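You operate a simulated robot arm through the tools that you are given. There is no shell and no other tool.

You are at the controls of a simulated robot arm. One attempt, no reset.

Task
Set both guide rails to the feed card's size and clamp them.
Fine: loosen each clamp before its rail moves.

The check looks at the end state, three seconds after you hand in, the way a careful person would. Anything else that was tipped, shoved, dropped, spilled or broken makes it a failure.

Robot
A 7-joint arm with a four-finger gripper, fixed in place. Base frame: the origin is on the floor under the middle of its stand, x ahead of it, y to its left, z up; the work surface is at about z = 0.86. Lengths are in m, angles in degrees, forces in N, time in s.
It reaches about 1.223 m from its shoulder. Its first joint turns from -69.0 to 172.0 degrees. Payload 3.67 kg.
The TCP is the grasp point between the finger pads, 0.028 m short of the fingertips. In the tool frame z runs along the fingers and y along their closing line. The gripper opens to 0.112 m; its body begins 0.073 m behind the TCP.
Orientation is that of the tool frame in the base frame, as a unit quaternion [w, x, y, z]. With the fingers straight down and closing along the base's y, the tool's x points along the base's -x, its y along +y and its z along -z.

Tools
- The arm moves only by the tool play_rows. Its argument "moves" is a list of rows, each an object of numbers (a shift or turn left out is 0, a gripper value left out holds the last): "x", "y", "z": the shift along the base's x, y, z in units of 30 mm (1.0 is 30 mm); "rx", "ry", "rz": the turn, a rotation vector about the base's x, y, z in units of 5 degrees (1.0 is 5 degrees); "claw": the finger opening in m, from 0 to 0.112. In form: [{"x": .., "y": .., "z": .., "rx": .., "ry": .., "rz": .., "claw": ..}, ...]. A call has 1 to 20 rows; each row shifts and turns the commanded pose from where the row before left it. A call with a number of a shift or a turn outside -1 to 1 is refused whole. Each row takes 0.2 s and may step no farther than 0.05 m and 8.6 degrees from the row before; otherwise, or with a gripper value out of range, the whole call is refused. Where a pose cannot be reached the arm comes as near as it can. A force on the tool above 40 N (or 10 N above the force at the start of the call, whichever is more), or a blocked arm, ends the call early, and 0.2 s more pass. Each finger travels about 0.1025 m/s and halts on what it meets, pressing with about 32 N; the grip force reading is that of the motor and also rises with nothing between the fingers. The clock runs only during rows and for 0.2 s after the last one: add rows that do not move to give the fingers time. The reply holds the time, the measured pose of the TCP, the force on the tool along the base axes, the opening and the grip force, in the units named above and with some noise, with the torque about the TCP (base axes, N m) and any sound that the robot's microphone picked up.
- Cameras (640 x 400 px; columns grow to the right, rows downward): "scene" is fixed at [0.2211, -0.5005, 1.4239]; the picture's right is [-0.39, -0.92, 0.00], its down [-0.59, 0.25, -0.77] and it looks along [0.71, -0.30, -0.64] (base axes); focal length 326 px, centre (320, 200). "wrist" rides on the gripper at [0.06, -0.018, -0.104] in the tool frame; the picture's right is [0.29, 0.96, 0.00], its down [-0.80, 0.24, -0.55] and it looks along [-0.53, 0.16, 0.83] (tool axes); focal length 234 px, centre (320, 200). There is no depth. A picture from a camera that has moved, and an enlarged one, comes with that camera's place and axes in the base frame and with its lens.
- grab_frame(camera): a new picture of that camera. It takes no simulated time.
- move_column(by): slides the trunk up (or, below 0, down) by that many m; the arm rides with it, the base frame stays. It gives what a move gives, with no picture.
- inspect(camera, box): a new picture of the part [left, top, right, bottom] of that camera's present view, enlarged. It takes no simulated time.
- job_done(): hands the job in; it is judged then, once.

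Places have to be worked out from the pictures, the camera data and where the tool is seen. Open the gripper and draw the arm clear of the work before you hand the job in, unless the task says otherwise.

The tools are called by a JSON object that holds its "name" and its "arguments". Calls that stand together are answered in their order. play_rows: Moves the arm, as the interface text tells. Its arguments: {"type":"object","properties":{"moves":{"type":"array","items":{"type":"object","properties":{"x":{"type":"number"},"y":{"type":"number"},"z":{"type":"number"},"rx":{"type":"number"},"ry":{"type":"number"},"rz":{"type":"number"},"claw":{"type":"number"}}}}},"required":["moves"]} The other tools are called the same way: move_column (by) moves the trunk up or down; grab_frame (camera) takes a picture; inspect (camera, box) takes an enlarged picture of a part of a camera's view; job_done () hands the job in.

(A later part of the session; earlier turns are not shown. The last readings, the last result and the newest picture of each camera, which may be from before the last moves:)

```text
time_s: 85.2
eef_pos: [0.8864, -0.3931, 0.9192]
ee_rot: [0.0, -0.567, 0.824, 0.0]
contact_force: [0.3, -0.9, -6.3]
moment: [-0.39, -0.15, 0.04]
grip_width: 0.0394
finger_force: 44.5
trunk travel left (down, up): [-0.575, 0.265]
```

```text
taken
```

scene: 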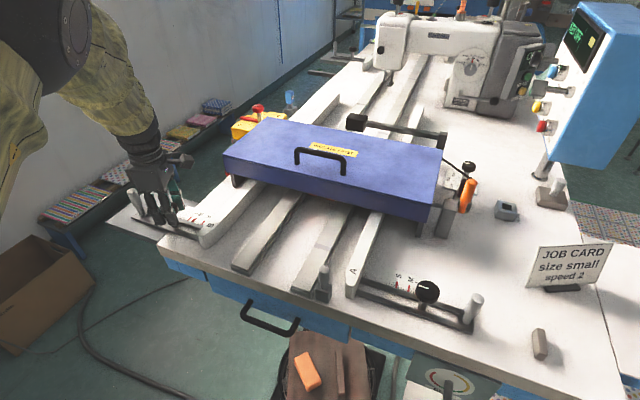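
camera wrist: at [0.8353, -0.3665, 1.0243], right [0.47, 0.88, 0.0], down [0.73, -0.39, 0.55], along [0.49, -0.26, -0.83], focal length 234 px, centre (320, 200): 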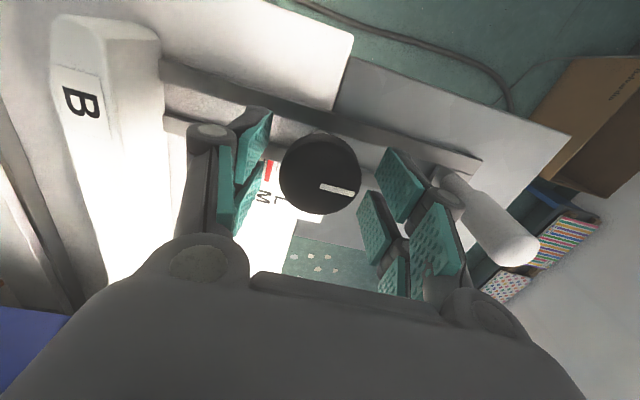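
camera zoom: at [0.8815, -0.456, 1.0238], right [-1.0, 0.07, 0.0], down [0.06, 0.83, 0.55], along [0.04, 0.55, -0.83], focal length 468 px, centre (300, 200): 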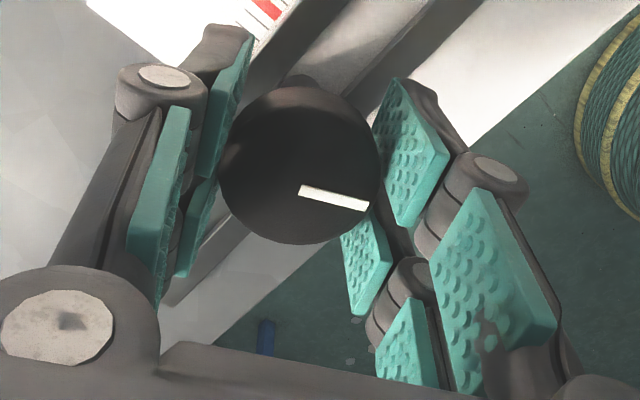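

Turned 114° freely. One more 24° chunk to match A's loosened angle.

{"name": "play_rows", "arguments": {"moves": [{"rz": 0.8}, {"rz": 0.8}, {"rz": 0.8}, {"rz": 0.8}, {"rz": 0.8}, {"rz": 0.8}, {}]}}

{"name": "play_rows", "arguments": {"moves": [{"claw": 0.05}, {"claw": 0.065}, {"claw": 0.065}, {"z": 0.5}, {"z": 1}, {"z": 1}, {"z": 1}, {"z": 1}, {}]}}

{"name": "grab_frame", "arguments": {"camera": "wrist"}}

{"name": "grab_frame", "arguments": {"camera": "scene"}}

```text
time_s: 86.8
eef_pos: [0.8863, -0.3933, 0.9187]
ee_rot: [0.0, 0.726, -0.688, 0.001]
contact_force: [3.6, -0.5, -1.7]
moment: [-0.21, -0.18, 0.04]
grip_width: 0.0395
finger_force: 44.5
trunk travel left (down, up): [-0.575, 0.265]
```

```text
time_s: 88.8
eef_pos: [0.8848, -0.3926, 1.0533]
ee_rot: [0.0, 0.726, -0.688, -0.001]
contact_force: [0.2, -0.4, -0.2]
moment: [-0.04, 0.02, 0.02]
grip_width: 0.0651
finger_force: 0.0
trunk travel left (down, up): [-0.575, 0.265]
```

```text
taken
camera wrist: at [0.9056, -0.4526, 1.1582], right [-0.94, -0.34, 0.0], down [-0.28, 0.78, 0.56], along [-0.19, 0.52, -0.83], focal length 234 px, centre (320, 200)
```

wrist: 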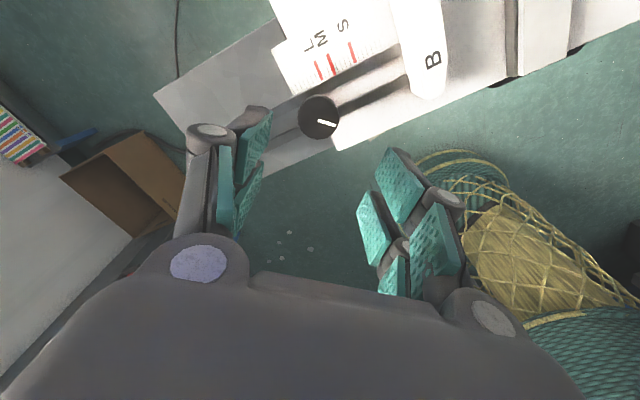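

```text
taken
```

scene: 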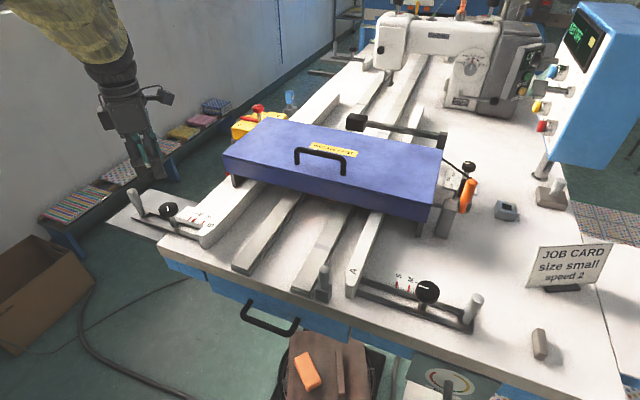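

B's knob is at about (0.886, -0.393) and loosened 138°. I'll rotate back to yaw -45° and move over the B handle near (0.9595, -0.3197).

{"name": "play_rows", "arguments": {"moves": [{"rz": -1}, {"rz": -1}, {"rz": -1}, {"rz": -1}, {"rz": -1}, {"rz": -1}, {"rz": -1}, {"rz": -1}, {"rz": -1}, {"rz": -1}, {"rz": -1}, {"rz": -1}, {"rz": -1}, {"rz": -1}, {"rz": -1}, {"rz": -1}, {"rz": -1}, {"rz": -1}, {"rz": -1}, {"rz": -1}]}}

{"name": "play_rows", "arguments": {"moves": [{"rz": -1, "x": 0.311, "y": 0.304}, {"rz": -1, "x": 0.311, "y": 0.304}, {"rz": -1, "x": 0.311, "y": 0.304}, {"rz": -1, "x": 0.311, "y": 0.304}, {"rz": -1, "x": 0.311, "y": 0.304}, {"rz": -1, "x": 0.311, "y": 0.304}, {"rz": -1, "x": 0.311, "y": 0.304}, {"rz": -0.62, "x": 0.311, "y": 0.304}, {"claw": 0.06}, {}]}}

{"name": "grab_frame", "arguments": {"camera": "wrist"}}

{"name": "grab_frame", "arguments": {"camera": "scene"}}

```text
time_s: 93.0
eef_pos: [0.8858, -0.3935, 1.0539]
ee_rot: [0.0, 0.062, 0.998, 0.0]
contact_force: [0.6, -0.5, -0.4]
moment: [-0.02, 0.0, 0.0]
grip_width: 0.065
finger_force: 0.0
trunk travel left (down, up): [-0.575, 0.265]
```

```text
time_s: 95.2
eef_pos: [0.9604, -0.3196, 1.0545]
ee_rot: [0.001, 0.383, 0.924, 0.0]
contact_force: [-0.3, 0.7, 0.3]
moment: [0.01, 0.03, -0.01]
grip_width: 0.0598
finger_force: 0.1
trunk travel left (down, up): [-0.575, 0.265]
```

```text
taken
camera wrist: at [0.9051, -0.2906, 1.1599], right [0.47, 0.88, 0.0], down [0.73, -0.4, 0.55], along [0.49, -0.26, -0.83], focal length 234 px, centre (320, 200)
```

wrist: 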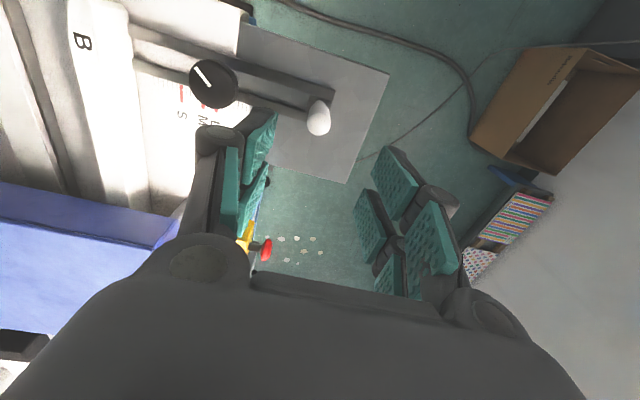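

```text
taken
```

scene: 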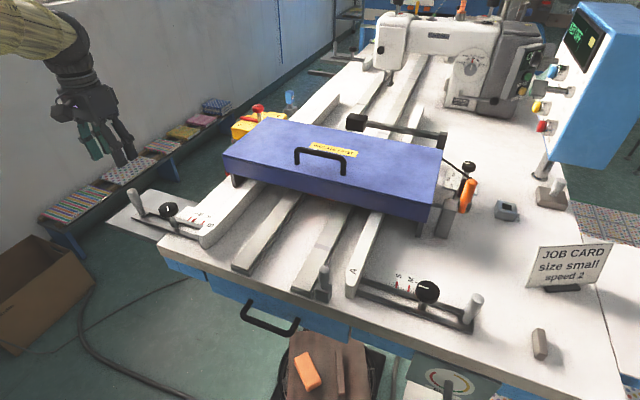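

The handle appears right under the jaws. I'll zoom to verify before descending.

{"name": "inspect", "arguments": {"camera": "wrist", "box": [180, 50, 400, 190]}}

```text
2.86 times, centred on (290, 120) of wrist
camera zoom: at [0.9051, -0.2906, 1.1599], right [0.47, 0.88, 0.0], down [0.73, -0.4, 0.55], along [0.49, -0.26, -0.83], focal length 669 px, centre (406, 429)
```

zoom: 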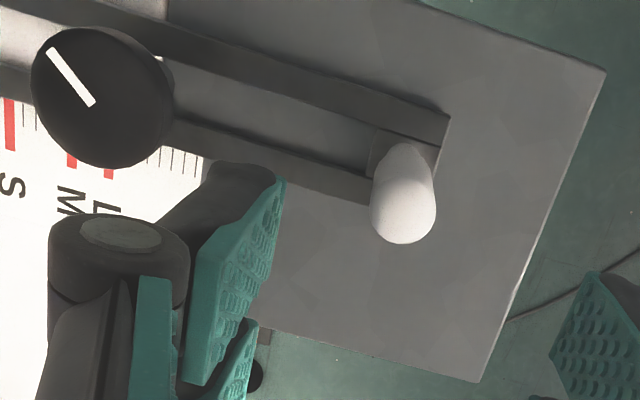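

The handle top computes to about (0.961, -0.320), matching the TCP. I'll descend around it and close.

{"name": "play_rows", "arguments": {"moves": [{"z": -0.9}, {"z": -0.9}, {"z": -0.9}, {"z": -0.9}, {"z": -0.95}, {}]}}

{"name": "grab_frame", "arguments": {"camera": "wrist"}}

{"name": "grab_frame", "arguments": {"camera": "scene"}}

```text
time_s: 96.6
eef_pos: [0.9601, -0.3193, 0.9172]
ee_rot: [0.0, 0.383, 0.924, 0.0]
contact_force: [0.8, 0.3, 0.3]
moment: [-0.02, 0.01, 0.03]
grip_width: 0.0599
finger_force: 0.0
trunk travel left (down, up): [-0.575, 0.265]
```

```text
taken
camera wrist: at [0.9045, -0.2899, 1.0215], right [0.47, 0.88, 0.0], down [0.73, -0.4, 0.55], along [0.49, -0.26, -0.83], focal length 234 px, centre (320, 200)
```

wrist: 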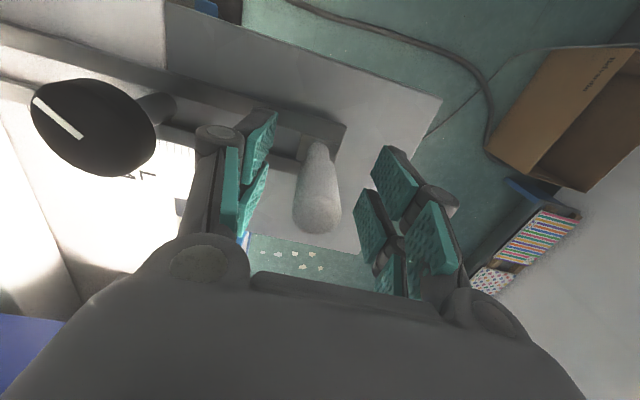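

```text
taken
```

scene: 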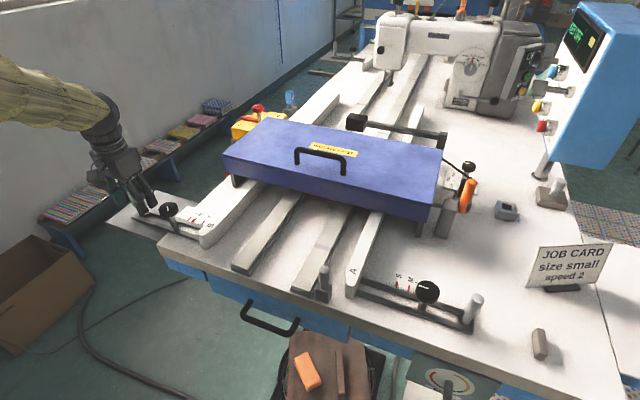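

The handle is between the jaws without contact and the scene camera can see B's scale. I'll take a baseline reading and close the jaws.

{"name": "inspect", "arguments": {"camera": "scene", "box": [180, 205, 215, 235]}}

{"name": "play_rows", "arguments": {"moves": [{"claw": 0.04}, {"claw": 0.025}, {"claw": 0.01}, {}, {}]}}

{"name": "inspect", "arguments": {"camera": "scene", "box": [180, 205, 215, 235]}}

```text
13.33 times, centred on (198, 220) of scene
camera zoom: at [0.2211, -0.5005, 1.4239], right [-0.39, -0.92, 0.0], down [-0.59, 0.25, -0.77], along [0.71, -0.3, -0.64], focal length 4348 px, centre (1953, -67)
```

zoom: 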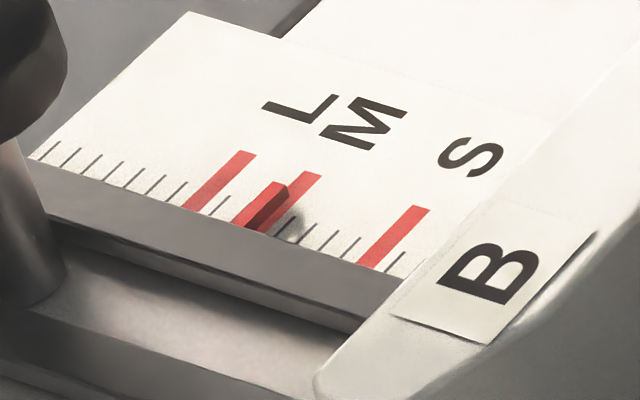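

```text
time_s: 97.8
eef_pos: [0.9595, -0.32, 0.9159]
ee_rot: [0.0, 0.384, 0.923, 0.0]
contact_force: [-4.2, -0.2, -0.7]
moment: [0.05, 0.24, -0.03]
grip_width: 0.0186
finger_force: 44.8
trunk travel left (down, up): [-0.575, 0.265]
```

```text
13.33 times, centred on (198, 220) of scene
camera zoom: at [0.2211, -0.5005, 1.4239], right [-0.39, -0.92, 0.0], down [-0.59, 0.25, -0.77], along [0.71, -0.3, -0.64], focal length 4348 px, centre (1953, -67)
```

zoom: 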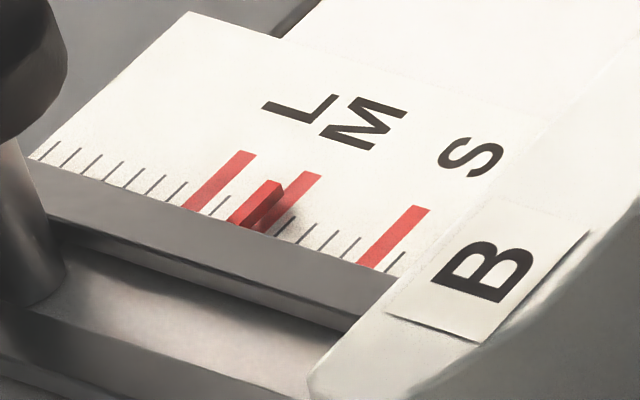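

Grip is clean; the rail only nudged about 1 mm outward. I'll draw it inward (-x,-y) about 25 mm.

{"name": "play_rows", "arguments": {"moves": [{"x": -0.045, "y": -0.045}, {"x": -0.045, "y": -0.045}, {"x": -0.045, "y": -0.045}, {"x": -0.045, "y": -0.045}, {}]}}

{"name": "inspect", "arguments": {"camera": "scene", "box": [180, 205, 215, 235]}}

```text
time_s: 99.0
eef_pos: [0.9552, -0.3243, 0.9157]
ee_rot: [-0.002, 0.383, 0.924, 0.0]
contact_force: [-6.5, 10.4, -15.3]
moment: [-0.37, -0.47, 0.08]
grip_width: 0.0188
finger_force: 44.3
trunk travel left (down, up): [-0.575, 0.265]
```

```text
13.33 times, centred on (198, 220) of scene
camera zoom: at [0.2211, -0.5005, 1.4239], right [-0.39, -0.92, 0.0], down [-0.59, 0.25, -0.77], along [0.71, -0.3, -0.64], focal length 4348 px, centre (1953, -67)
```

zoom: 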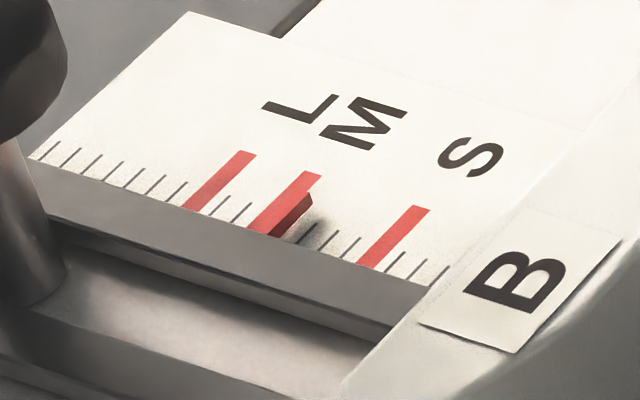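

The rail follows smoothly. I'll trim the side and vertical force slightly and continue inward.

{"name": "play_rows", "arguments": {"moves": [{"x": -0.06, "y": -0.025, "z": -0.02}, {"x": -0.045, "y": -0.045}, {"x": -0.045, "y": -0.045}, {"x": -0.045, "y": -0.045}, {"x": -0.045, "y": -0.045}, {"x": -0.045, "y": -0.045}, {"x": -0.045, "y": -0.045}, {"x": -0.045, "y": -0.045}, {"x": -0.04, "y": -0.04}, {}]}}

{"name": "inspect", "arguments": {"camera": "scene", "box": [180, 205, 215, 235]}}

{"name": "grab_frame", "arguments": {"camera": "wrist"}}

```text
time_s: 101.2
eef_pos: [0.9441, -0.3362, 0.9162]
ee_rot: [-0.001, 0.383, 0.924, -0.001]
contact_force: [-7.4, 13.6, -18.3]
moment: [-0.23, -0.52, 0.05]
grip_width: 0.0187
finger_force: 45.0
trunk travel left (down, up): [-0.575, 0.265]
```

```text
13.33 times, centred on (198, 220) of scene
camera zoom: at [0.2211, -0.5005, 1.4239], right [-0.39, -0.92, 0.0], down [-0.59, 0.25, -0.77], along [0.71, -0.3, -0.64], focal length 4348 px, centre (1953, -67)
```

zoom: 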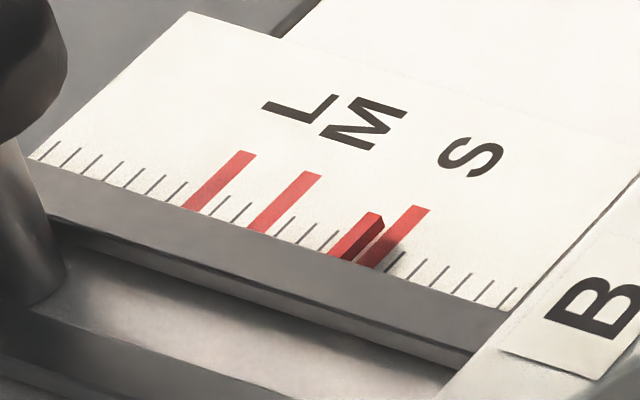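

```text
taken
camera wrist: at [0.8885, -0.3066, 1.0213], right [0.47, 0.88, 0.0], down [0.73, -0.39, 0.55], along [0.49, -0.26, -0.83], focal length 234 px, centre (320, 200)
```

wrist: 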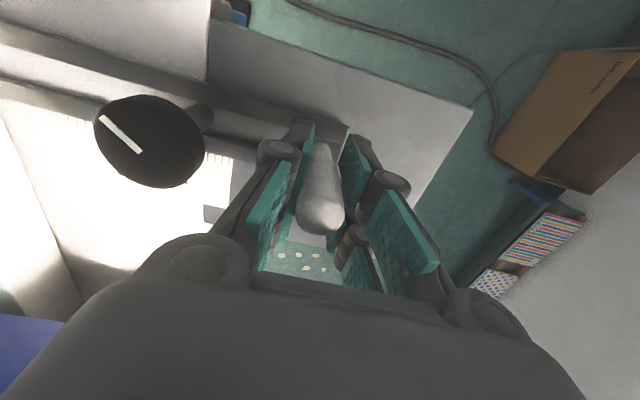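

Comparing pointer-to-mark offset with the baseline at M, about 2 mm of inward travel remains. I'll move that last bit, then release and lift to read it.

{"name": "play_rows", "arguments": {"moves": [{"x": -0.028, "y": -0.018}, {"x": -0.029, "y": -0.019}, {}, {}]}}

{"name": "inspect", "arguments": {"camera": "scene", "box": [180, 205, 215, 235]}}

{"name": "play_rows", "arguments": {"moves": [{"claw": 0.03}, {"claw": 0.048}, {"claw": 0.048}, {"z": 0.5}, {"z": 1}, {"z": 1}, {"z": 1}, {"z": 1}, {"z": 1}, {}]}}

{"name": "grab_frame", "arguments": {"camera": "wrist"}}

{"name": "inspect", "arguments": {"camera": "scene", "box": [180, 205, 215, 235]}}

```text
time_s: 102.2
eef_pos: [0.941, -0.3378, 0.9162]
ee_rot: [-0.002, 0.384, 0.923, 0.0]
contact_force: [-6.6, 11.2, -18.9]
moment: [-0.07, -0.02, 0.03]
grip_width: 0.0184
finger_force: 44.6
trunk travel left (down, up): [-0.575, 0.265]
```

```text
13.33 times, centred on (198, 220) of scene
camera zoom: at [0.2211, -0.5005, 1.4239], right [-0.39, -0.92, 0.0], down [-0.59, 0.25, -0.77], along [0.71, -0.3, -0.64], focal length 4348 px, centre (1953, -67)
```

zoom: 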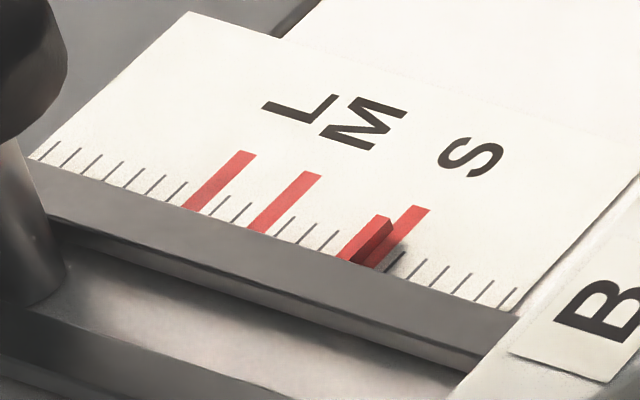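

```text
time_s: 104.4
eef_pos: [0.9437, -0.3379, 1.0829]
ee_rot: [0.0, 0.384, 0.923, 0.001]
contact_force: [0.2, 0.6, -0.2]
moment: [0.05, 0.0, -0.03]
grip_width: 0.0483
finger_force: 0.0
trunk travel left (down, up): [-0.575, 0.265]
```

```text
taken
camera wrist: at [0.8879, -0.3088, 1.1866], right [0.47, 0.88, 0.0], down [0.73, -0.4, 0.55], along [0.49, -0.26, -0.83], focal length 234 px, centre (320, 200)
```

wrist: 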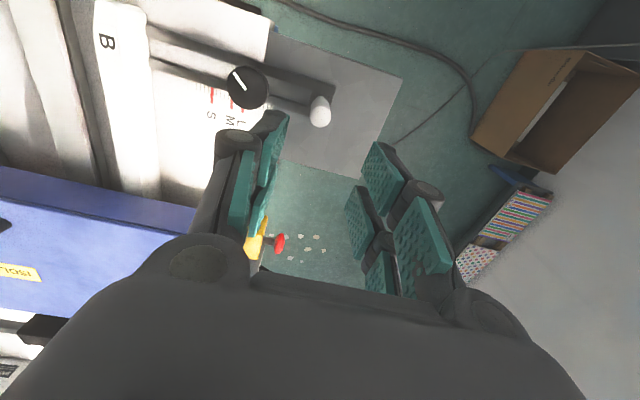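

```text
13.33 times, centred on (198, 220) of scene
camera zoom: at [0.2211, -0.5005, 1.4239], right [-0.39, -0.92, 0.0], down [-0.59, 0.25, -0.77], along [0.71, -0.3, -0.64], focal length 4348 px, centre (1953, -67)
```

zoom: 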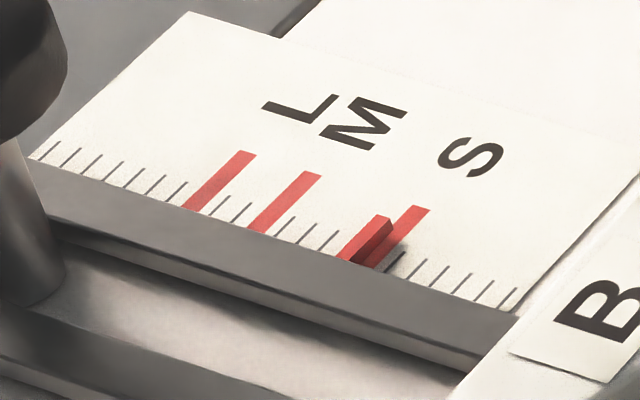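

From the same camera the pointer-to-S offset now matches the M baseline. I'll move so the wrist camera is square above the S mark for a parallax-free check.

{"name": "play_rows", "arguments": {"moves": [{"x": -0.72, "y": -0.65}, {"x": -0.72, "y": -0.65}, {"x": -0.72, "y": -0.65}, {"x": -0.73, "y": -0.64}, {}, {}]}}

{"name": "grab_frame", "arguments": {"camera": "wrist"}}

```text
time_s: 105.8
eef_pos: [0.8547, -0.4147, 1.0831]
ee_rot: [0.0, 0.384, 0.923, 0.0]
contact_force: [-0.6, -1.2, 0.2]
moment: [0.01, -0.04, 0.0]
grip_width: 0.0481
finger_force: 0.1
trunk travel left (down, up): [-0.575, 0.265]
```

```text
taken
camera wrist: at [0.7995, -0.3857, 1.1881], right [0.47, 0.88, 0.0], down [0.73, -0.4, 0.55], along [0.49, -0.26, -0.83], focal length 234 px, centre (320, 200)
```

wrist: 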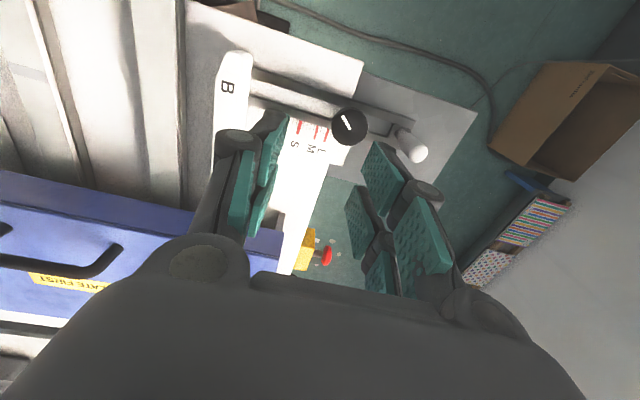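

I'll enlarge the S mark in this square-on view.

{"name": "inspect", "arguments": {"camera": "wrist", "box": [280, 105, 345, 150]}}

{"name": "inspect", "arguments": {"camera": "wrist", "box": [290, 112, 318, 140]}}

```text
8.89 times, centred on (312, 128) of wrist
camera zoom: at [0.7995, -0.3857, 1.1881], right [0.47, 0.88, 0.0], down [0.73, -0.4, 0.55], along [0.49, -0.26, -0.83], focal length 2082 px, centre (387, 844)
```

zoom: 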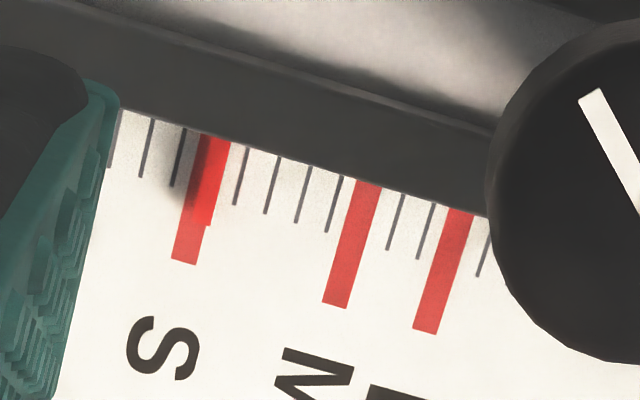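

```text
14.29 times, centred on (304, 126) of wrist
camera zoom: at [0.7995, -0.3857, 1.1881], right [0.47, 0.88, 0.0], down [0.73, -0.4, 0.55], along [0.49, -0.26, -0.83], focal length 3345 px, centre (549, 1257)
```

zoom: 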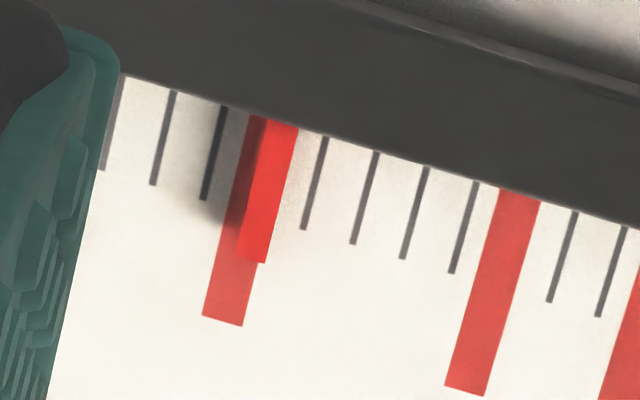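

With no sideways parallax here, the pointer sits about 1.2 mm outside S. I'll return to the handle at the same command, regrip and draw in 1.2 mm more.

{"name": "play_rows", "arguments": {"moves": [{"x": 0.72, "y": 0.65}, {"x": 0.72, "y": 0.65}, {"x": 0.72, "y": 0.65}, {"x": 0.73, "y": 0.64}, {}, {"z": -1}, {"z": -1}, {"z": -1}, {"z": -1}, {"z": -1}, {"z": -0.5}, {}]}}

{"name": "grab_frame", "arguments": {"camera": "wrist"}}

```text
time_s: 108.4
eef_pos: [0.9415, -0.3386, 0.9181]
ee_rot: [-0.001, 0.384, 0.923, -0.001]
contact_force: [-0.6, -0.6, 0.4]
moment: [0.03, 0.02, -0.02]
grip_width: 0.0478
finger_force: 0.0
trunk travel left (down, up): [-0.575, 0.265]
```

```text
taken
camera wrist: at [0.8865, -0.309, 1.022], right [0.47, 0.88, 0.0], down [0.73, -0.4, 0.55], along [0.49, -0.26, -0.83], focal length 234 px, centre (320, 200)
```

wrist: 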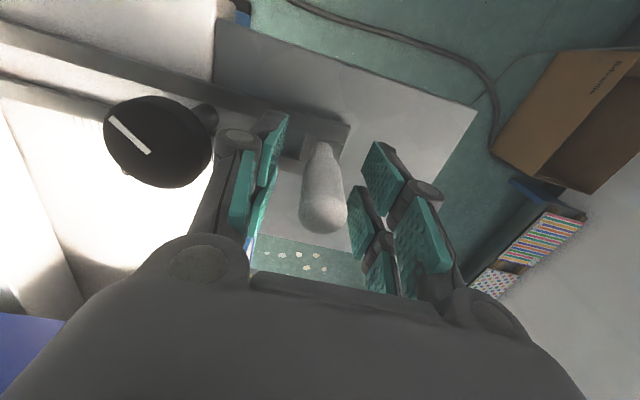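

The handle is centred between the jaws again. I'll close and check the pointer before the small correction.

{"name": "play_rows", "arguments": {"moves": [{"claw": 0.03}, {"claw": 0.02}, {"claw": 0.01}, {}, {}]}}

{"name": "inspect", "arguments": {"camera": "scene", "box": [180, 205, 215, 235]}}

```text
time_s: 109.6
eef_pos: [0.9424, -0.3377, 0.9181]
ee_rot: [-0.001, 0.383, 0.924, -0.001]
contact_force: [0.9, 4.0, -0.7]
moment: [0.15, -0.05, 0.03]
grip_width: 0.0189
finger_force: 45.2
trunk travel left (down, up): [-0.575, 0.265]
```

```text
13.33 times, centred on (198, 220) of scene
camera zoom: at [0.2211, -0.5005, 1.4239], right [-0.39, -0.92, 0.0], down [-0.59, 0.25, -0.77], along [0.71, -0.3, -0.64], focal length 4348 px, centre (1953, -67)
```

zoom: 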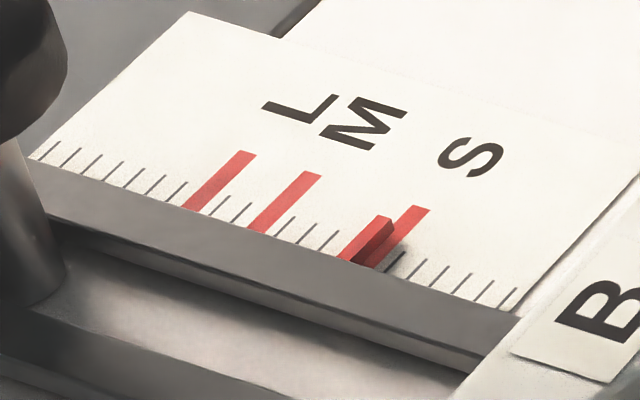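

The rail barely changed on gripping. I'll draw it inward by 1.2 mm and compare.

{"name": "play_rows", "arguments": {"moves": [{"x": -0.014, "y": -0.014}, {"x": -0.014, "y": -0.014}, {}, {}]}}

{"name": "inspect", "arguments": {"camera": "scene", "box": [180, 205, 215, 235]}}

```text
time_s: 110.6
eef_pos: [0.9411, -0.3395, 0.9169]
ee_rot: [0.0, 0.384, 0.923, 0.0]
contact_force: [3.4, 2.1, -2.0]
moment: [-0.08, -0.22, 0.01]
grip_width: 0.0192
finger_force: 45.2
trunk travel left (down, up): [-0.575, 0.265]
```

```text
13.33 times, centred on (198, 220) of scene
camera zoom: at [0.2211, -0.5005, 1.4239], right [-0.39, -0.92, 0.0], down [-0.59, 0.25, -0.77], along [0.71, -0.3, -0.64], focal length 4348 px, centre (1953, -67)
```

zoom: 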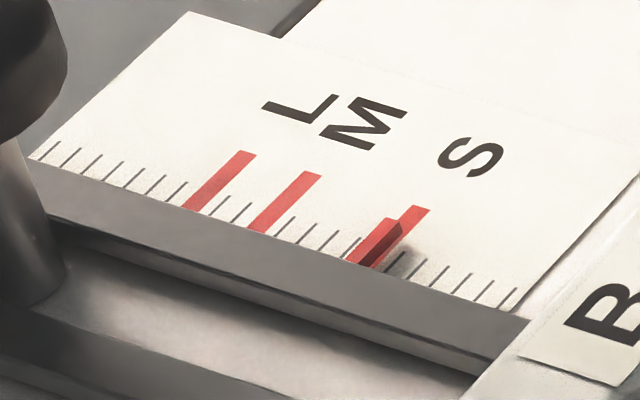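

It moved slightly more than commanded. I'll release, lift off and re-check from the square-on view.

{"name": "play_rows", "arguments": {"moves": [{"claw": 0.03}, {"claw": 0.048}, {"claw": 0.048}, {"z": 0.5}, {"z": 1}, {"z": 1}, {"z": 1}, {"z": 1}, {"z": 1}, {"x": -0.69, "y": -0.62}, {"x": -0.69, "y": -0.62}, {"x": -0.69, "y": -0.62}, {"x": -0.7, "y": -0.61}, {}, {}]}}

{"name": "inspect", "arguments": {"camera": "wrist", "box": [290, 112, 318, 140]}}

{"name": "inspect", "arguments": {"camera": "scene", "box": [180, 205, 215, 235]}}

```text
time_s: 113.8
eef_pos: [0.8573, -0.4121, 1.0814]
ee_rot: [0.0, 0.384, 0.923, 0.0]
contact_force: [0.1, -0.2, 0.0]
moment: [-0.02, 0.0, -0.01]
grip_width: 0.0479
finger_force: 0.2
trunk travel left (down, up): [-0.575, 0.265]
```

```text
14.29 times, centred on (304, 126) of wrist
camera zoom: at [0.8022, -0.3827, 1.1873], right [0.47, 0.88, 0.0], down [0.73, -0.4, 0.55], along [0.49, -0.26, -0.83], focal length 3345 px, centre (549, 1257)
```

zoom: 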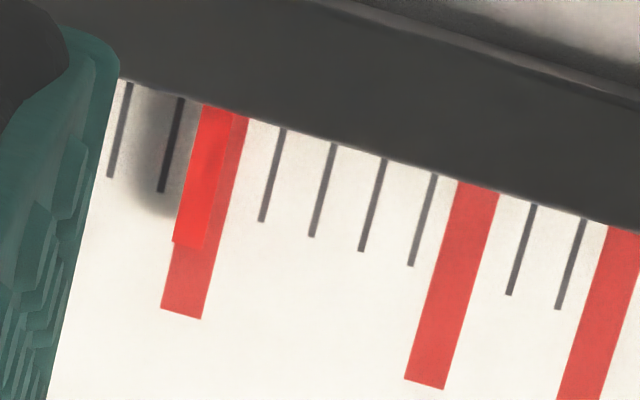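

```text
13.33 times, centred on (198, 220) of scene
camera zoom: at [0.2211, -0.5005, 1.4239], right [-0.39, -0.92, 0.0], down [-0.59, 0.25, -0.77], along [0.71, -0.3, -0.64], focal length 4348 px, centre (1953, -67)
```

zoom: 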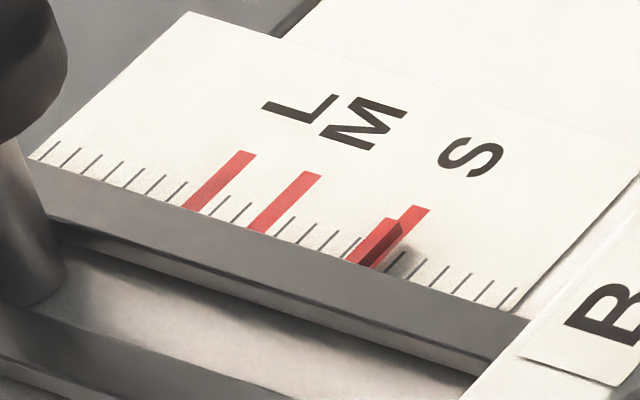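

B's pointer is now within about 0.8 mm of S, covering the mark. Next I'll rotate to yaw 93° above B's knob, ready to tighten.

{"name": "play_rows", "arguments": {"moves": [{"x": 0.475, "y": 0.315, "claw": 0.068}, {"x": 0.475, "y": 0.315}, {"rz": 1}, {"rz": 1}, {"rz": 1}, {"rz": 1}, {"rz": 1}, {"rz": 1}, {"rz": 1}, {"rz": 1}, {"rz": 1}, {"rz": 1}, {"rz": 1}, {"rz": 1}, {"rz": 1}, {"rz": 1}, {"rz": 1}, {"rz": 1}, {"rz": 1}, {"rz": 1}]}}

{"name": "play_rows", "arguments": {"moves": [{"rz": 1}, {"rz": 1}, {"rz": 1}, {"rz": 1}, {"rz": 1}, {"rz": 1}, {"rz": 1}, {"rz": 1}, {"rz": 1}, {"rz": 0.6}, {}, {}]}}

{"name": "grab_frame", "arguments": {"camera": "wrist"}}

{"name": "grab_frame", "arguments": {"camera": "scene"}}

```text
time_s: 118.0
eef_pos: [0.8854, -0.3933, 1.0812]
ee_rot: [-0.001, -0.382, 0.924, 0.0]
contact_force: [-0.8, 1.1, -0.4]
moment: [-0.02, 0.01, 0.0]
grip_width: 0.0679
finger_force: 0.0
trunk travel left (down, up): [-0.575, 0.265]
```

```text
time_s: 120.6
eef_pos: [0.8847, -0.3937, 1.0815]
ee_rot: [0.0, 0.726, -0.688, 0.0]
contact_force: [0.3, -0.8, -0.7]
moment: [-0.01, 0.0, 0.01]
grip_width: 0.0679
finger_force: 0.1
trunk travel left (down, up): [-0.575, 0.265]
```

```text
taken
camera wrist: at [0.9069, -0.4531, 1.1874], right [-0.94, -0.34, 0.0], down [-0.28, 0.78, 0.55], along [-0.19, 0.52, -0.83], focal length 234 px, centre (320, 200)
```

wrist: 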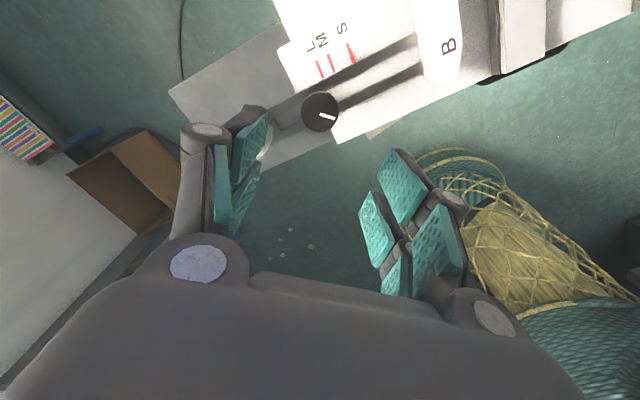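

```text
taken
```

scene: 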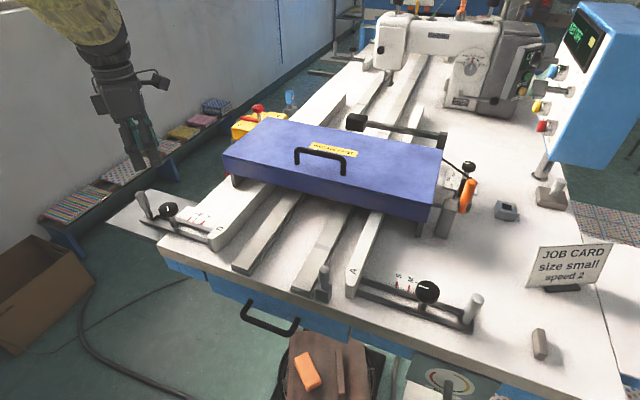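

Aligned over B's knob. I'll descend with a tiny x trim and look before closing.

{"name": "play_rows", "arguments": {"moves": [{"x": 0.03, "z": -0.9}, {"z": -0.9}, {"z": -0.9}, {"z": -0.9}, {"z": -0.9}, {"z": -0.9}, {}]}}

{"name": "grab_frame", "arguments": {"camera": "wrist"}}

```text
time_s: 122.2
eef_pos: [0.886, -0.3948, 0.9213]
ee_rot: [0.0, 0.724, -0.689, 0.001]
contact_force: [0.0, -0.1, 0.1]
moment: [0.0, -0.03, 0.03]
grip_width: 0.0678
finger_force: 0.2
trunk travel left (down, up): [-0.575, 0.265]
```

```text
taken
camera wrist: at [0.907, -0.4535, 1.0262], right [-0.94, -0.34, 0.0], down [-0.28, 0.78, 0.55], along [-0.19, 0.52, -0.83], focal length 234 px, centre (320, 200)
```

wrist: 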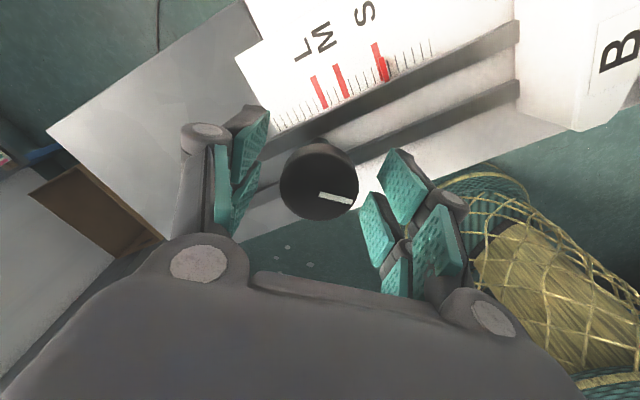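

The knob is centred exactly like the earlier good grips and there's no contact. I'll close on it.

{"name": "play_rows", "arguments": {"moves": [{"claw": 0.05}, {"claw": 0.03}, {"claw": 0.02}, {}, {}]}}

{"name": "inspect", "arguments": {"camera": "wrist", "box": [220, 100, 440, 300]}}

```text
time_s: 123.4
eef_pos: [0.886, -0.3951, 0.9208]
ee_rot: [0.0, 0.725, -0.689, -0.001]
contact_force: [-3.4, 1.0, -1.7]
moment: [-0.07, 0.03, 0.04]
grip_width: 0.0395
finger_force: 45.4
trunk travel left (down, up): [-0.575, 0.265]
```

```text
2.00 times, centred on (330, 200) of wrist
camera zoom: at [0.9072, -0.4538, 1.0255], right [-0.94, -0.34, 0.0], down [-0.28, 0.78, 0.55], along [-0.19, 0.52, -0.83], focal length 468 px, centre (300, 200)
```

zoom: 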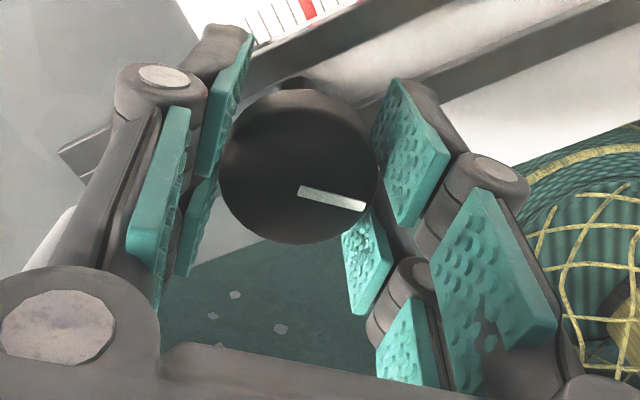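

Good grip, small force. I'll turn clockwise in chunks.

{"name": "play_rows", "arguments": {"moves": [{"rz": -0.8}, {"rz": -0.8}, {"rz": -0.8}, {"rz": -0.8}, {"rz": -0.8}, {"rz": -0.8}, {}]}}

{"name": "play_rows", "arguments": {"moves": [{"rz": -0.8}, {"rz": -0.8}, {"rz": -0.8}, {"rz": -0.8}, {"rz": -0.8}, {"rz": -0.8}, {}]}}

{"name": "play_rows", "arguments": {"moves": [{"rz": -0.8}, {"rz": -0.8}, {"rz": -0.8}, {"rz": -0.8}, {"rz": -0.8}, {"rz": -0.8}, {}]}}

```text
time_s: 125.0
eef_pos: [0.886, -0.3947, 0.9221]
ee_rot: [0.0, -0.566, 0.825, 0.001]
contact_force: [-14.9, -3.7, -1.7]
moment: [0.01, 0.15, 0.03]
grip_width: 0.0395
finger_force: 44.9
trunk travel left (down, up): [-0.575, 0.265]
```

```text
time_s: 126.6
eef_pos: [0.885, -0.3948, 0.9201]
ee_rot: [0.0, -0.382, 0.924, 0.0]
contact_force: [-24.8, 1.0, -3.9]
moment: [-0.16, 0.44, 0.05]
grip_width: 0.0397
finger_force: 45.0
trunk travel left (down, up): [-0.575, 0.265]
```

```text
time_s: 128.2
eef_pos: [0.8872, -0.3931, 0.9202]
ee_rot: [0.0, -0.181, 0.983, 0.0]
contact_force: [-24.9, 2.7, -7.1]
moment: [-0.25, 0.53, 0.01]
grip_width: 0.0396
finger_force: 45.6
trunk travel left (down, up): [-0.575, 0.265]
```

A 25 N side force along -x has built up, so I'll shift the command about 1.8 mm that way and continue.

{"name": "play_rows", "arguments": {"moves": [{"x": -0.03}, {"x": -0.03}, {}]}}

{"name": "play_rows", "arguments": {"moves": [{"rz": -0.8}, {"rz": -0.8}, {"rz": -0.8}, {"rz": -0.8}, {"rz": -0.8}, {"rz": -0.8}, {}]}}

{"name": "inspect", "arguments": {"camera": "wrist", "box": [220, 100, 440, 300]}}

```text
time_s: 129.0
eef_pos: [0.886, -0.3936, 0.9198]
ee_rot: [0.001, -0.181, 0.983, 0.001]
contact_force: [-10.2, -0.1, -3.6]
moment: [-0.14, 0.42, -0.05]
grip_width: 0.0397
finger_force: 45.4
trunk travel left (down, up): [-0.575, 0.265]
```

```text
time_s: 130.6
eef_pos: [0.8858, -0.3927, 0.9202]
ee_rot: [0.0, 0.027, 1.0, 0.001]
contact_force: [6.3, 1.2, -2.7]
moment: [0.04, -0.74, -0.1]
grip_width: 0.0397
finger_force: 44.9
trunk travel left (down, up): [-0.575, 0.265]
```

```text
2.00 times, centred on (330, 200) of wrist
camera zoom: at [0.8247, -0.4084, 1.0257], right [-0.24, 0.97, 0.0], down [0.81, 0.2, 0.55], along [0.54, 0.13, -0.83], focal length 468 px, centre (300, 200)
```

zoom: 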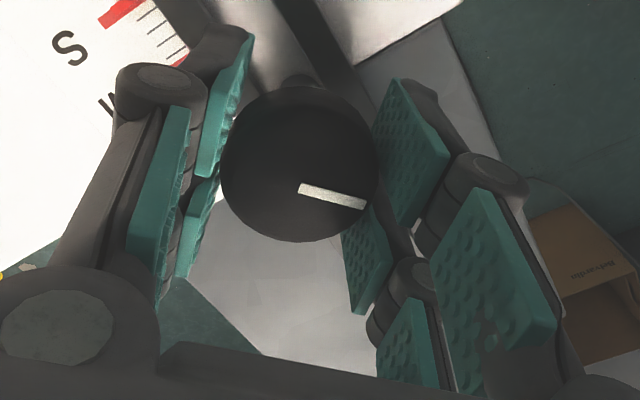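

Yaw is about -3°, mark still locked to the jaws. I'll continue 24°, then slow down.

{"name": "play_rows", "arguments": {"moves": [{"rz": -0.8}, {"rz": -0.8}, {"rz": -0.8}, {"rz": -0.8}, {"rz": -0.8}, {"rz": -0.8}, {}]}}

{"name": "play_rows", "arguments": {"moves": [{"rz": -0.5}, {"rz": -0.5}, {"rz": -0.5}, {"rz": -0.5}, {"rz": -0.5}, {}]}}

{"name": "inspect", "arguments": {"camera": "wrist", "box": [220, 100, 440, 300]}}

```text
time_s: 132.2
eef_pos: [0.8858, -0.3931, 0.9202]
ee_rot: [0.001, 0.234, 0.972, -0.001]
contact_force: [18.0, -0.2, 13.2]
moment: [0.03, -0.19, -0.13]
grip_width: 0.0395
finger_force: 44.7
trunk travel left (down, up): [-0.575, 0.265]
```

```text
time_s: 133.6
eef_pos: [0.886, -0.393, 0.9206]
ee_rot: [0.0, 0.338, 0.941, 0.001]
contact_force: [18.1, 0.3, 14.2]
moment: [-0.07, -0.45, -0.16]
grip_width: 0.0394
finger_force: 45.0
trunk travel left (down, up): [-0.575, 0.265]
```

```text
2.00 times, centred on (330, 200) of wrist
camera zoom: at [0.8279, -0.369, 1.0256], right [0.39, 0.92, 0.0], down [0.77, -0.32, 0.55], along [0.51, -0.22, -0.83], focal length 468 px, centre (300, 200)
```

zoom: 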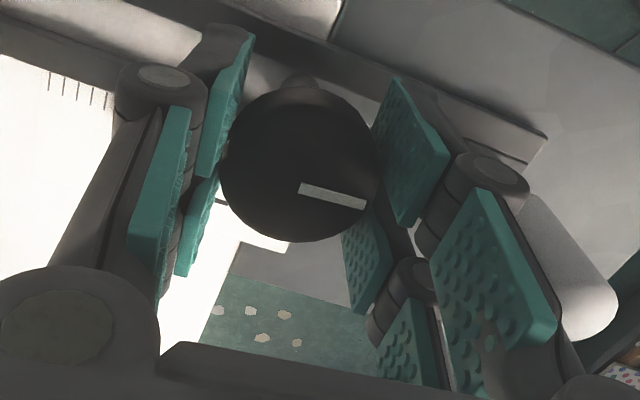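

Yaw -39.5° and closing in on the tight angle. I'll trim the side force and advance in small steps until the torque rises.

{"name": "play_rows", "arguments": {"moves": [{"x": 0.04, "z": 0.02}, {"rz": -0.3}, {"rz": -0.3}, {"rz": -0.3}, {"rz": -0.3}, {"rz": -0.3}, {}]}}

{"name": "play_rows", "arguments": {"moves": [{"rz": -0.3}, {"rz": -0.3}, {"rz": -0.3}, {}]}}

{"name": "inspect", "arguments": {"camera": "wrist", "box": [220, 100, 440, 300]}}

```text
time_s: 135.2
eef_pos: [0.8856, -0.3949, 0.9205]
ee_rot: [-0.001, 0.4, 0.917, 0.0]
contact_force: [2.2, 3.3, -1.2]
moment: [-0.44, -0.13, 0.67]
grip_width: 0.0398
finger_force: 45.2
trunk travel left (down, up): [-0.575, 0.265]
```

```text
time_s: 136.2
eef_pos: [0.8867, -0.3927, 0.92]
ee_rot: [-0.001, 0.435, 0.901, 0.0]
contact_force: [0.3, 3.6, -1.6]
moment: [0.43, 0.24, 0.17]
grip_width: 0.0395
finger_force: 44.6
trunk travel left (down, up): [-0.575, 0.265]
```

```text
2.00 times, centred on (330, 200) of wrist
camera zoom: at [0.8347, -0.3579, 1.0257], right [0.57, 0.82, 0.0], down [0.68, -0.48, 0.55], along [0.45, -0.32, -0.83], focal length 468 px, centre (300, 200)
```

zoom: 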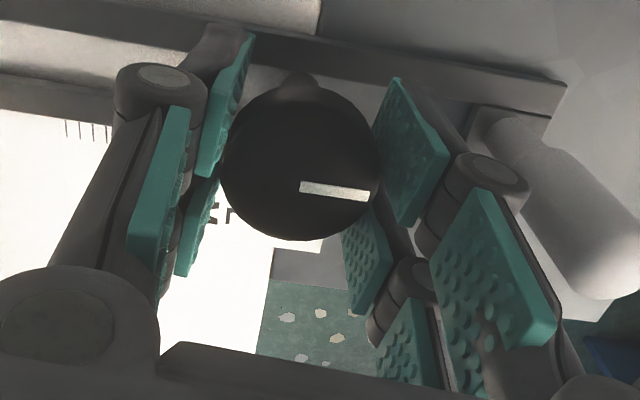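

The torque peaked at 0.67 N·m and the jaws then slipped on the knob, so B is at its tight stop. I'll open slightly, lift straight up and check.

{"name": "play_rows", "arguments": {"moves": [{"claw": 0.045}, {"claw": 0.053}, {"claw": 0.053}, {"z": 0.5}, {"z": 1}, {"z": 1}, {"z": 1}, {"z": 1}, {"z": 1}, {"x": -0.5, "y": -0.35, "rz": 0.6}, {"x": -0.45, "y": -0.28, "rz": 0.6}, {}, {}]}}

{"name": "grab_frame", "arguments": {"camera": "wrist"}}

{"name": "grab_frame", "arguments": {"camera": "scene"}}

{"name": "inspect", "arguments": {"camera": "wrist", "box": [290, 112, 318, 140]}}

{"name": "inspect", "arguments": {"camera": "scene", "box": [120, 180, 220, 242]}}

{"name": "inspect", "arguments": {"camera": "scene", "box": [180, 205, 215, 235]}}

```text
time_s: 139.0
eef_pos: [0.8554, -0.4128, 1.0844]
ee_rot: [0.001, 0.388, 0.922, 0.0]
contact_force: [-0.5, -0.5, -0.1]
moment: [0.0, 0.0, 0.0]
grip_width: 0.0532
finger_force: 0.1
trunk travel left (down, up): [-0.575, 0.265]
```

```text
taken
camera wrist: at [0.8004, -0.3823, 1.1907], right [0.48, 0.88, 0.0], down [0.73, -0.4, 0.55], along [0.49, -0.27, -0.83], focal length 234 px, centre (320, 200)
```

wrist: 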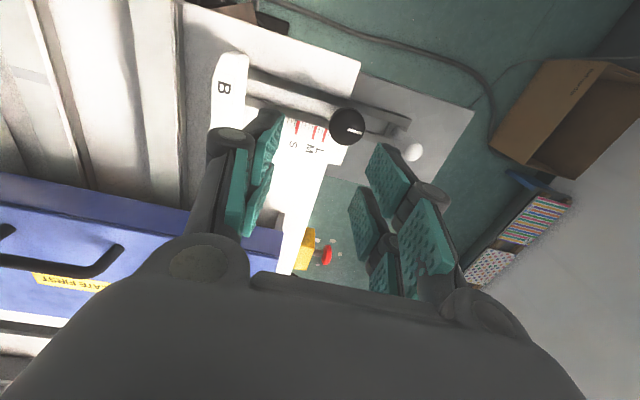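

```text
taken
```

scene: 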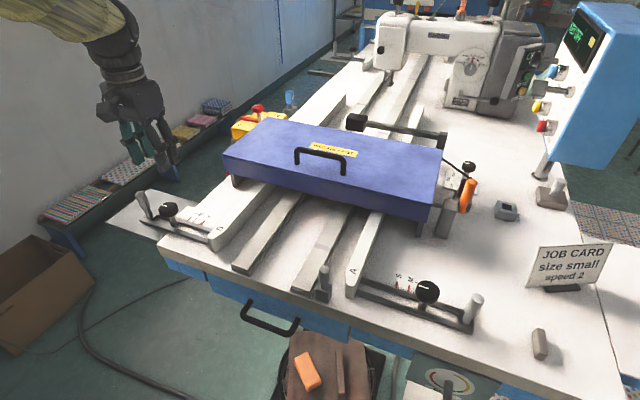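

```text
14.29 times, centred on (304, 126) of wrist
camera zoom: at [0.8004, -0.3823, 1.1907], right [0.48, 0.88, 0.0], down [0.73, -0.4, 0.55], along [0.49, -0.27, -0.83], focal length 3345 px, centre (549, 1257)
```

zoom: 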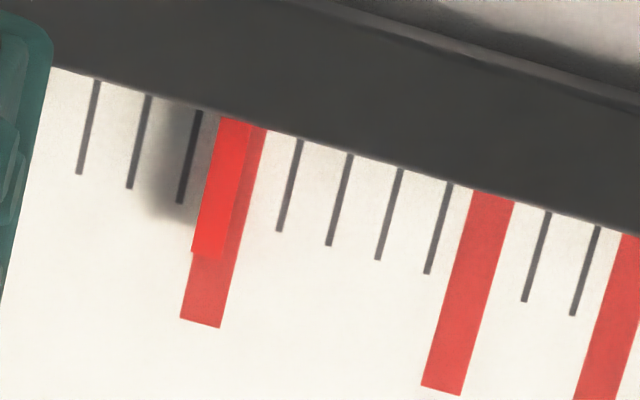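

```text
6.40 times, centred on (170, 211) of scene
camera zoom: at [0.2211, -0.5005, 1.4239], right [-0.39, -0.92, 0.0], down [-0.59, 0.25, -0.77], along [0.71, -0.3, -0.64], focal length 2087 px, centre (1280, 130)
```

zoom: 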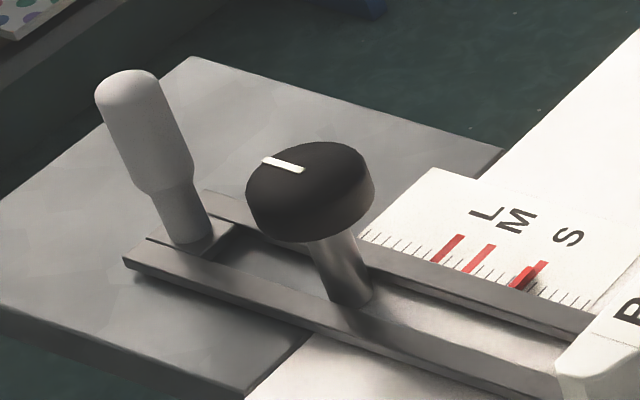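

```text
13.33 times, centred on (198, 220) of scene
camera zoom: at [0.2211, -0.5005, 1.4239], right [-0.39, -0.92, 0.0], down [-0.59, 0.25, -0.77], along [0.71, -0.3, -0.64], focal length 4348 px, centre (1953, -67)
```

zoom: 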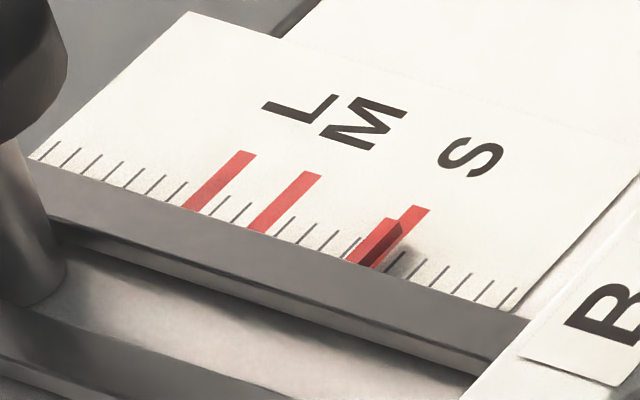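

B's pointer is on S (within about 0.8 mm) and its knob mark is back in the original tight direction. I'll open the gripper fully, raise and draw the arm back clear of the work.

{"name": "play_rows", "arguments": {"moves": [{"z": 1}, {"z": 1}, {"z": 1}, {"z": 1, "claw": 0.112}, {"z": 1}, {"x": -1, "z": 0.5}, {"x": -1}, {"x": -1}, {"x": -1}, {"x": -1}, {"x": -1}, {"x": -1}, {}, {}]}}

{"name": "grab_frame", "arguments": {"camera": "scene"}}

{"name": "inspect", "arguments": {"camera": "scene", "box": [335, 250, 495, 350]}}

{"name": "inspect", "arguments": {"camera": "scene", "box": [393, 278, 407, 291]}}

{"name": "inspect", "arguments": {"camera": "scene", "box": [120, 180, 260, 270]}}

```text
time_s: 142.0
eef_pos: [0.6469, -0.4117, 1.2496]
ee_rot: [-0.001, 0.388, 0.922, 0.0]
contact_force: [-1.4, 0.0, 0.3]
moment: [-0.04, -0.05, 0.0]
grip_width: 0.112
finger_force: 0.1
trunk travel left (down, up): [-0.575, 0.265]
```

```text
taken
```

scene: 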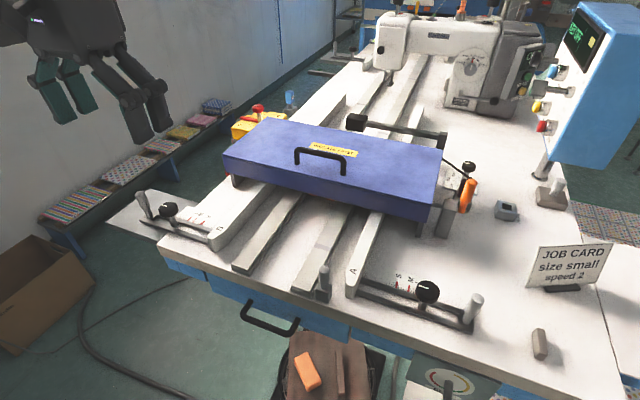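

```text
4.00 times, centred on (415, 300) of scene
camera zoom: at [0.2211, -0.5005, 1.4239], right [-0.39, -0.92, 0.0], down [-0.59, 0.25, -0.77], along [0.71, -0.3, -0.64], focal length 1304 px, centre (-60, -200)
```

zoom: 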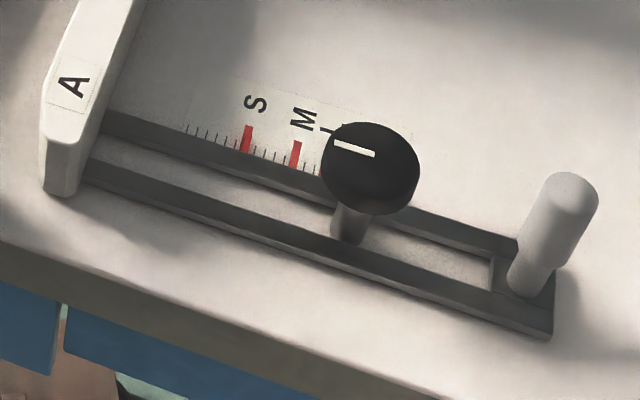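

```text
16.00 times, centred on (400, 284) of scene
camera zoom: at [0.2211, -0.5005, 1.4239], right [-0.39, -0.92, 0.0], down [-0.59, 0.25, -0.77], along [0.71, -0.3, -0.64], focal length 5218 px, centre (-960, -1152)
```

zoom: 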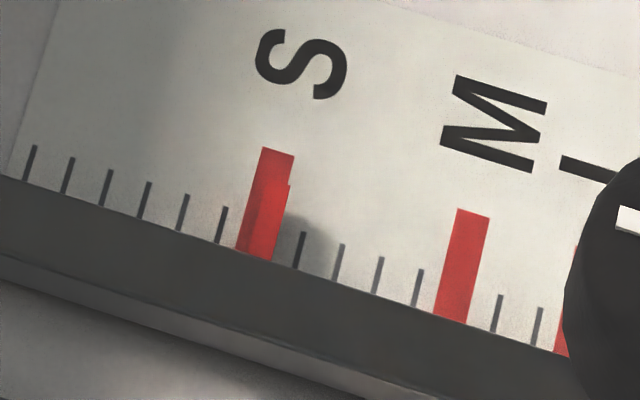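

```text
4.44 times, centred on (190, 225) of scene
camera zoom: at [0.2211, -0.5005, 1.4239], right [-0.39, -0.92, 0.0], down [-0.59, 0.25, -0.77], along [0.71, -0.3, -0.64], focal length 1449 px, centre (898, 89)
```

zoom: 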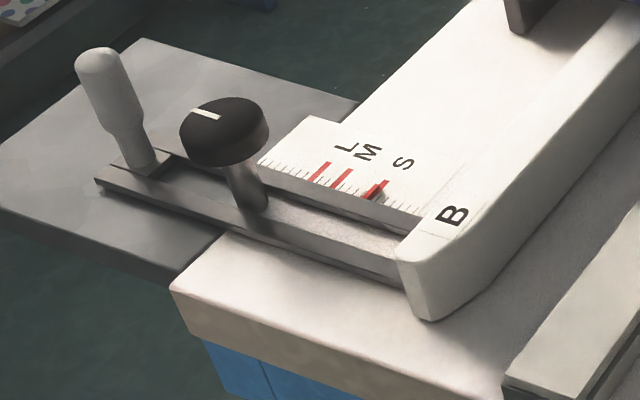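

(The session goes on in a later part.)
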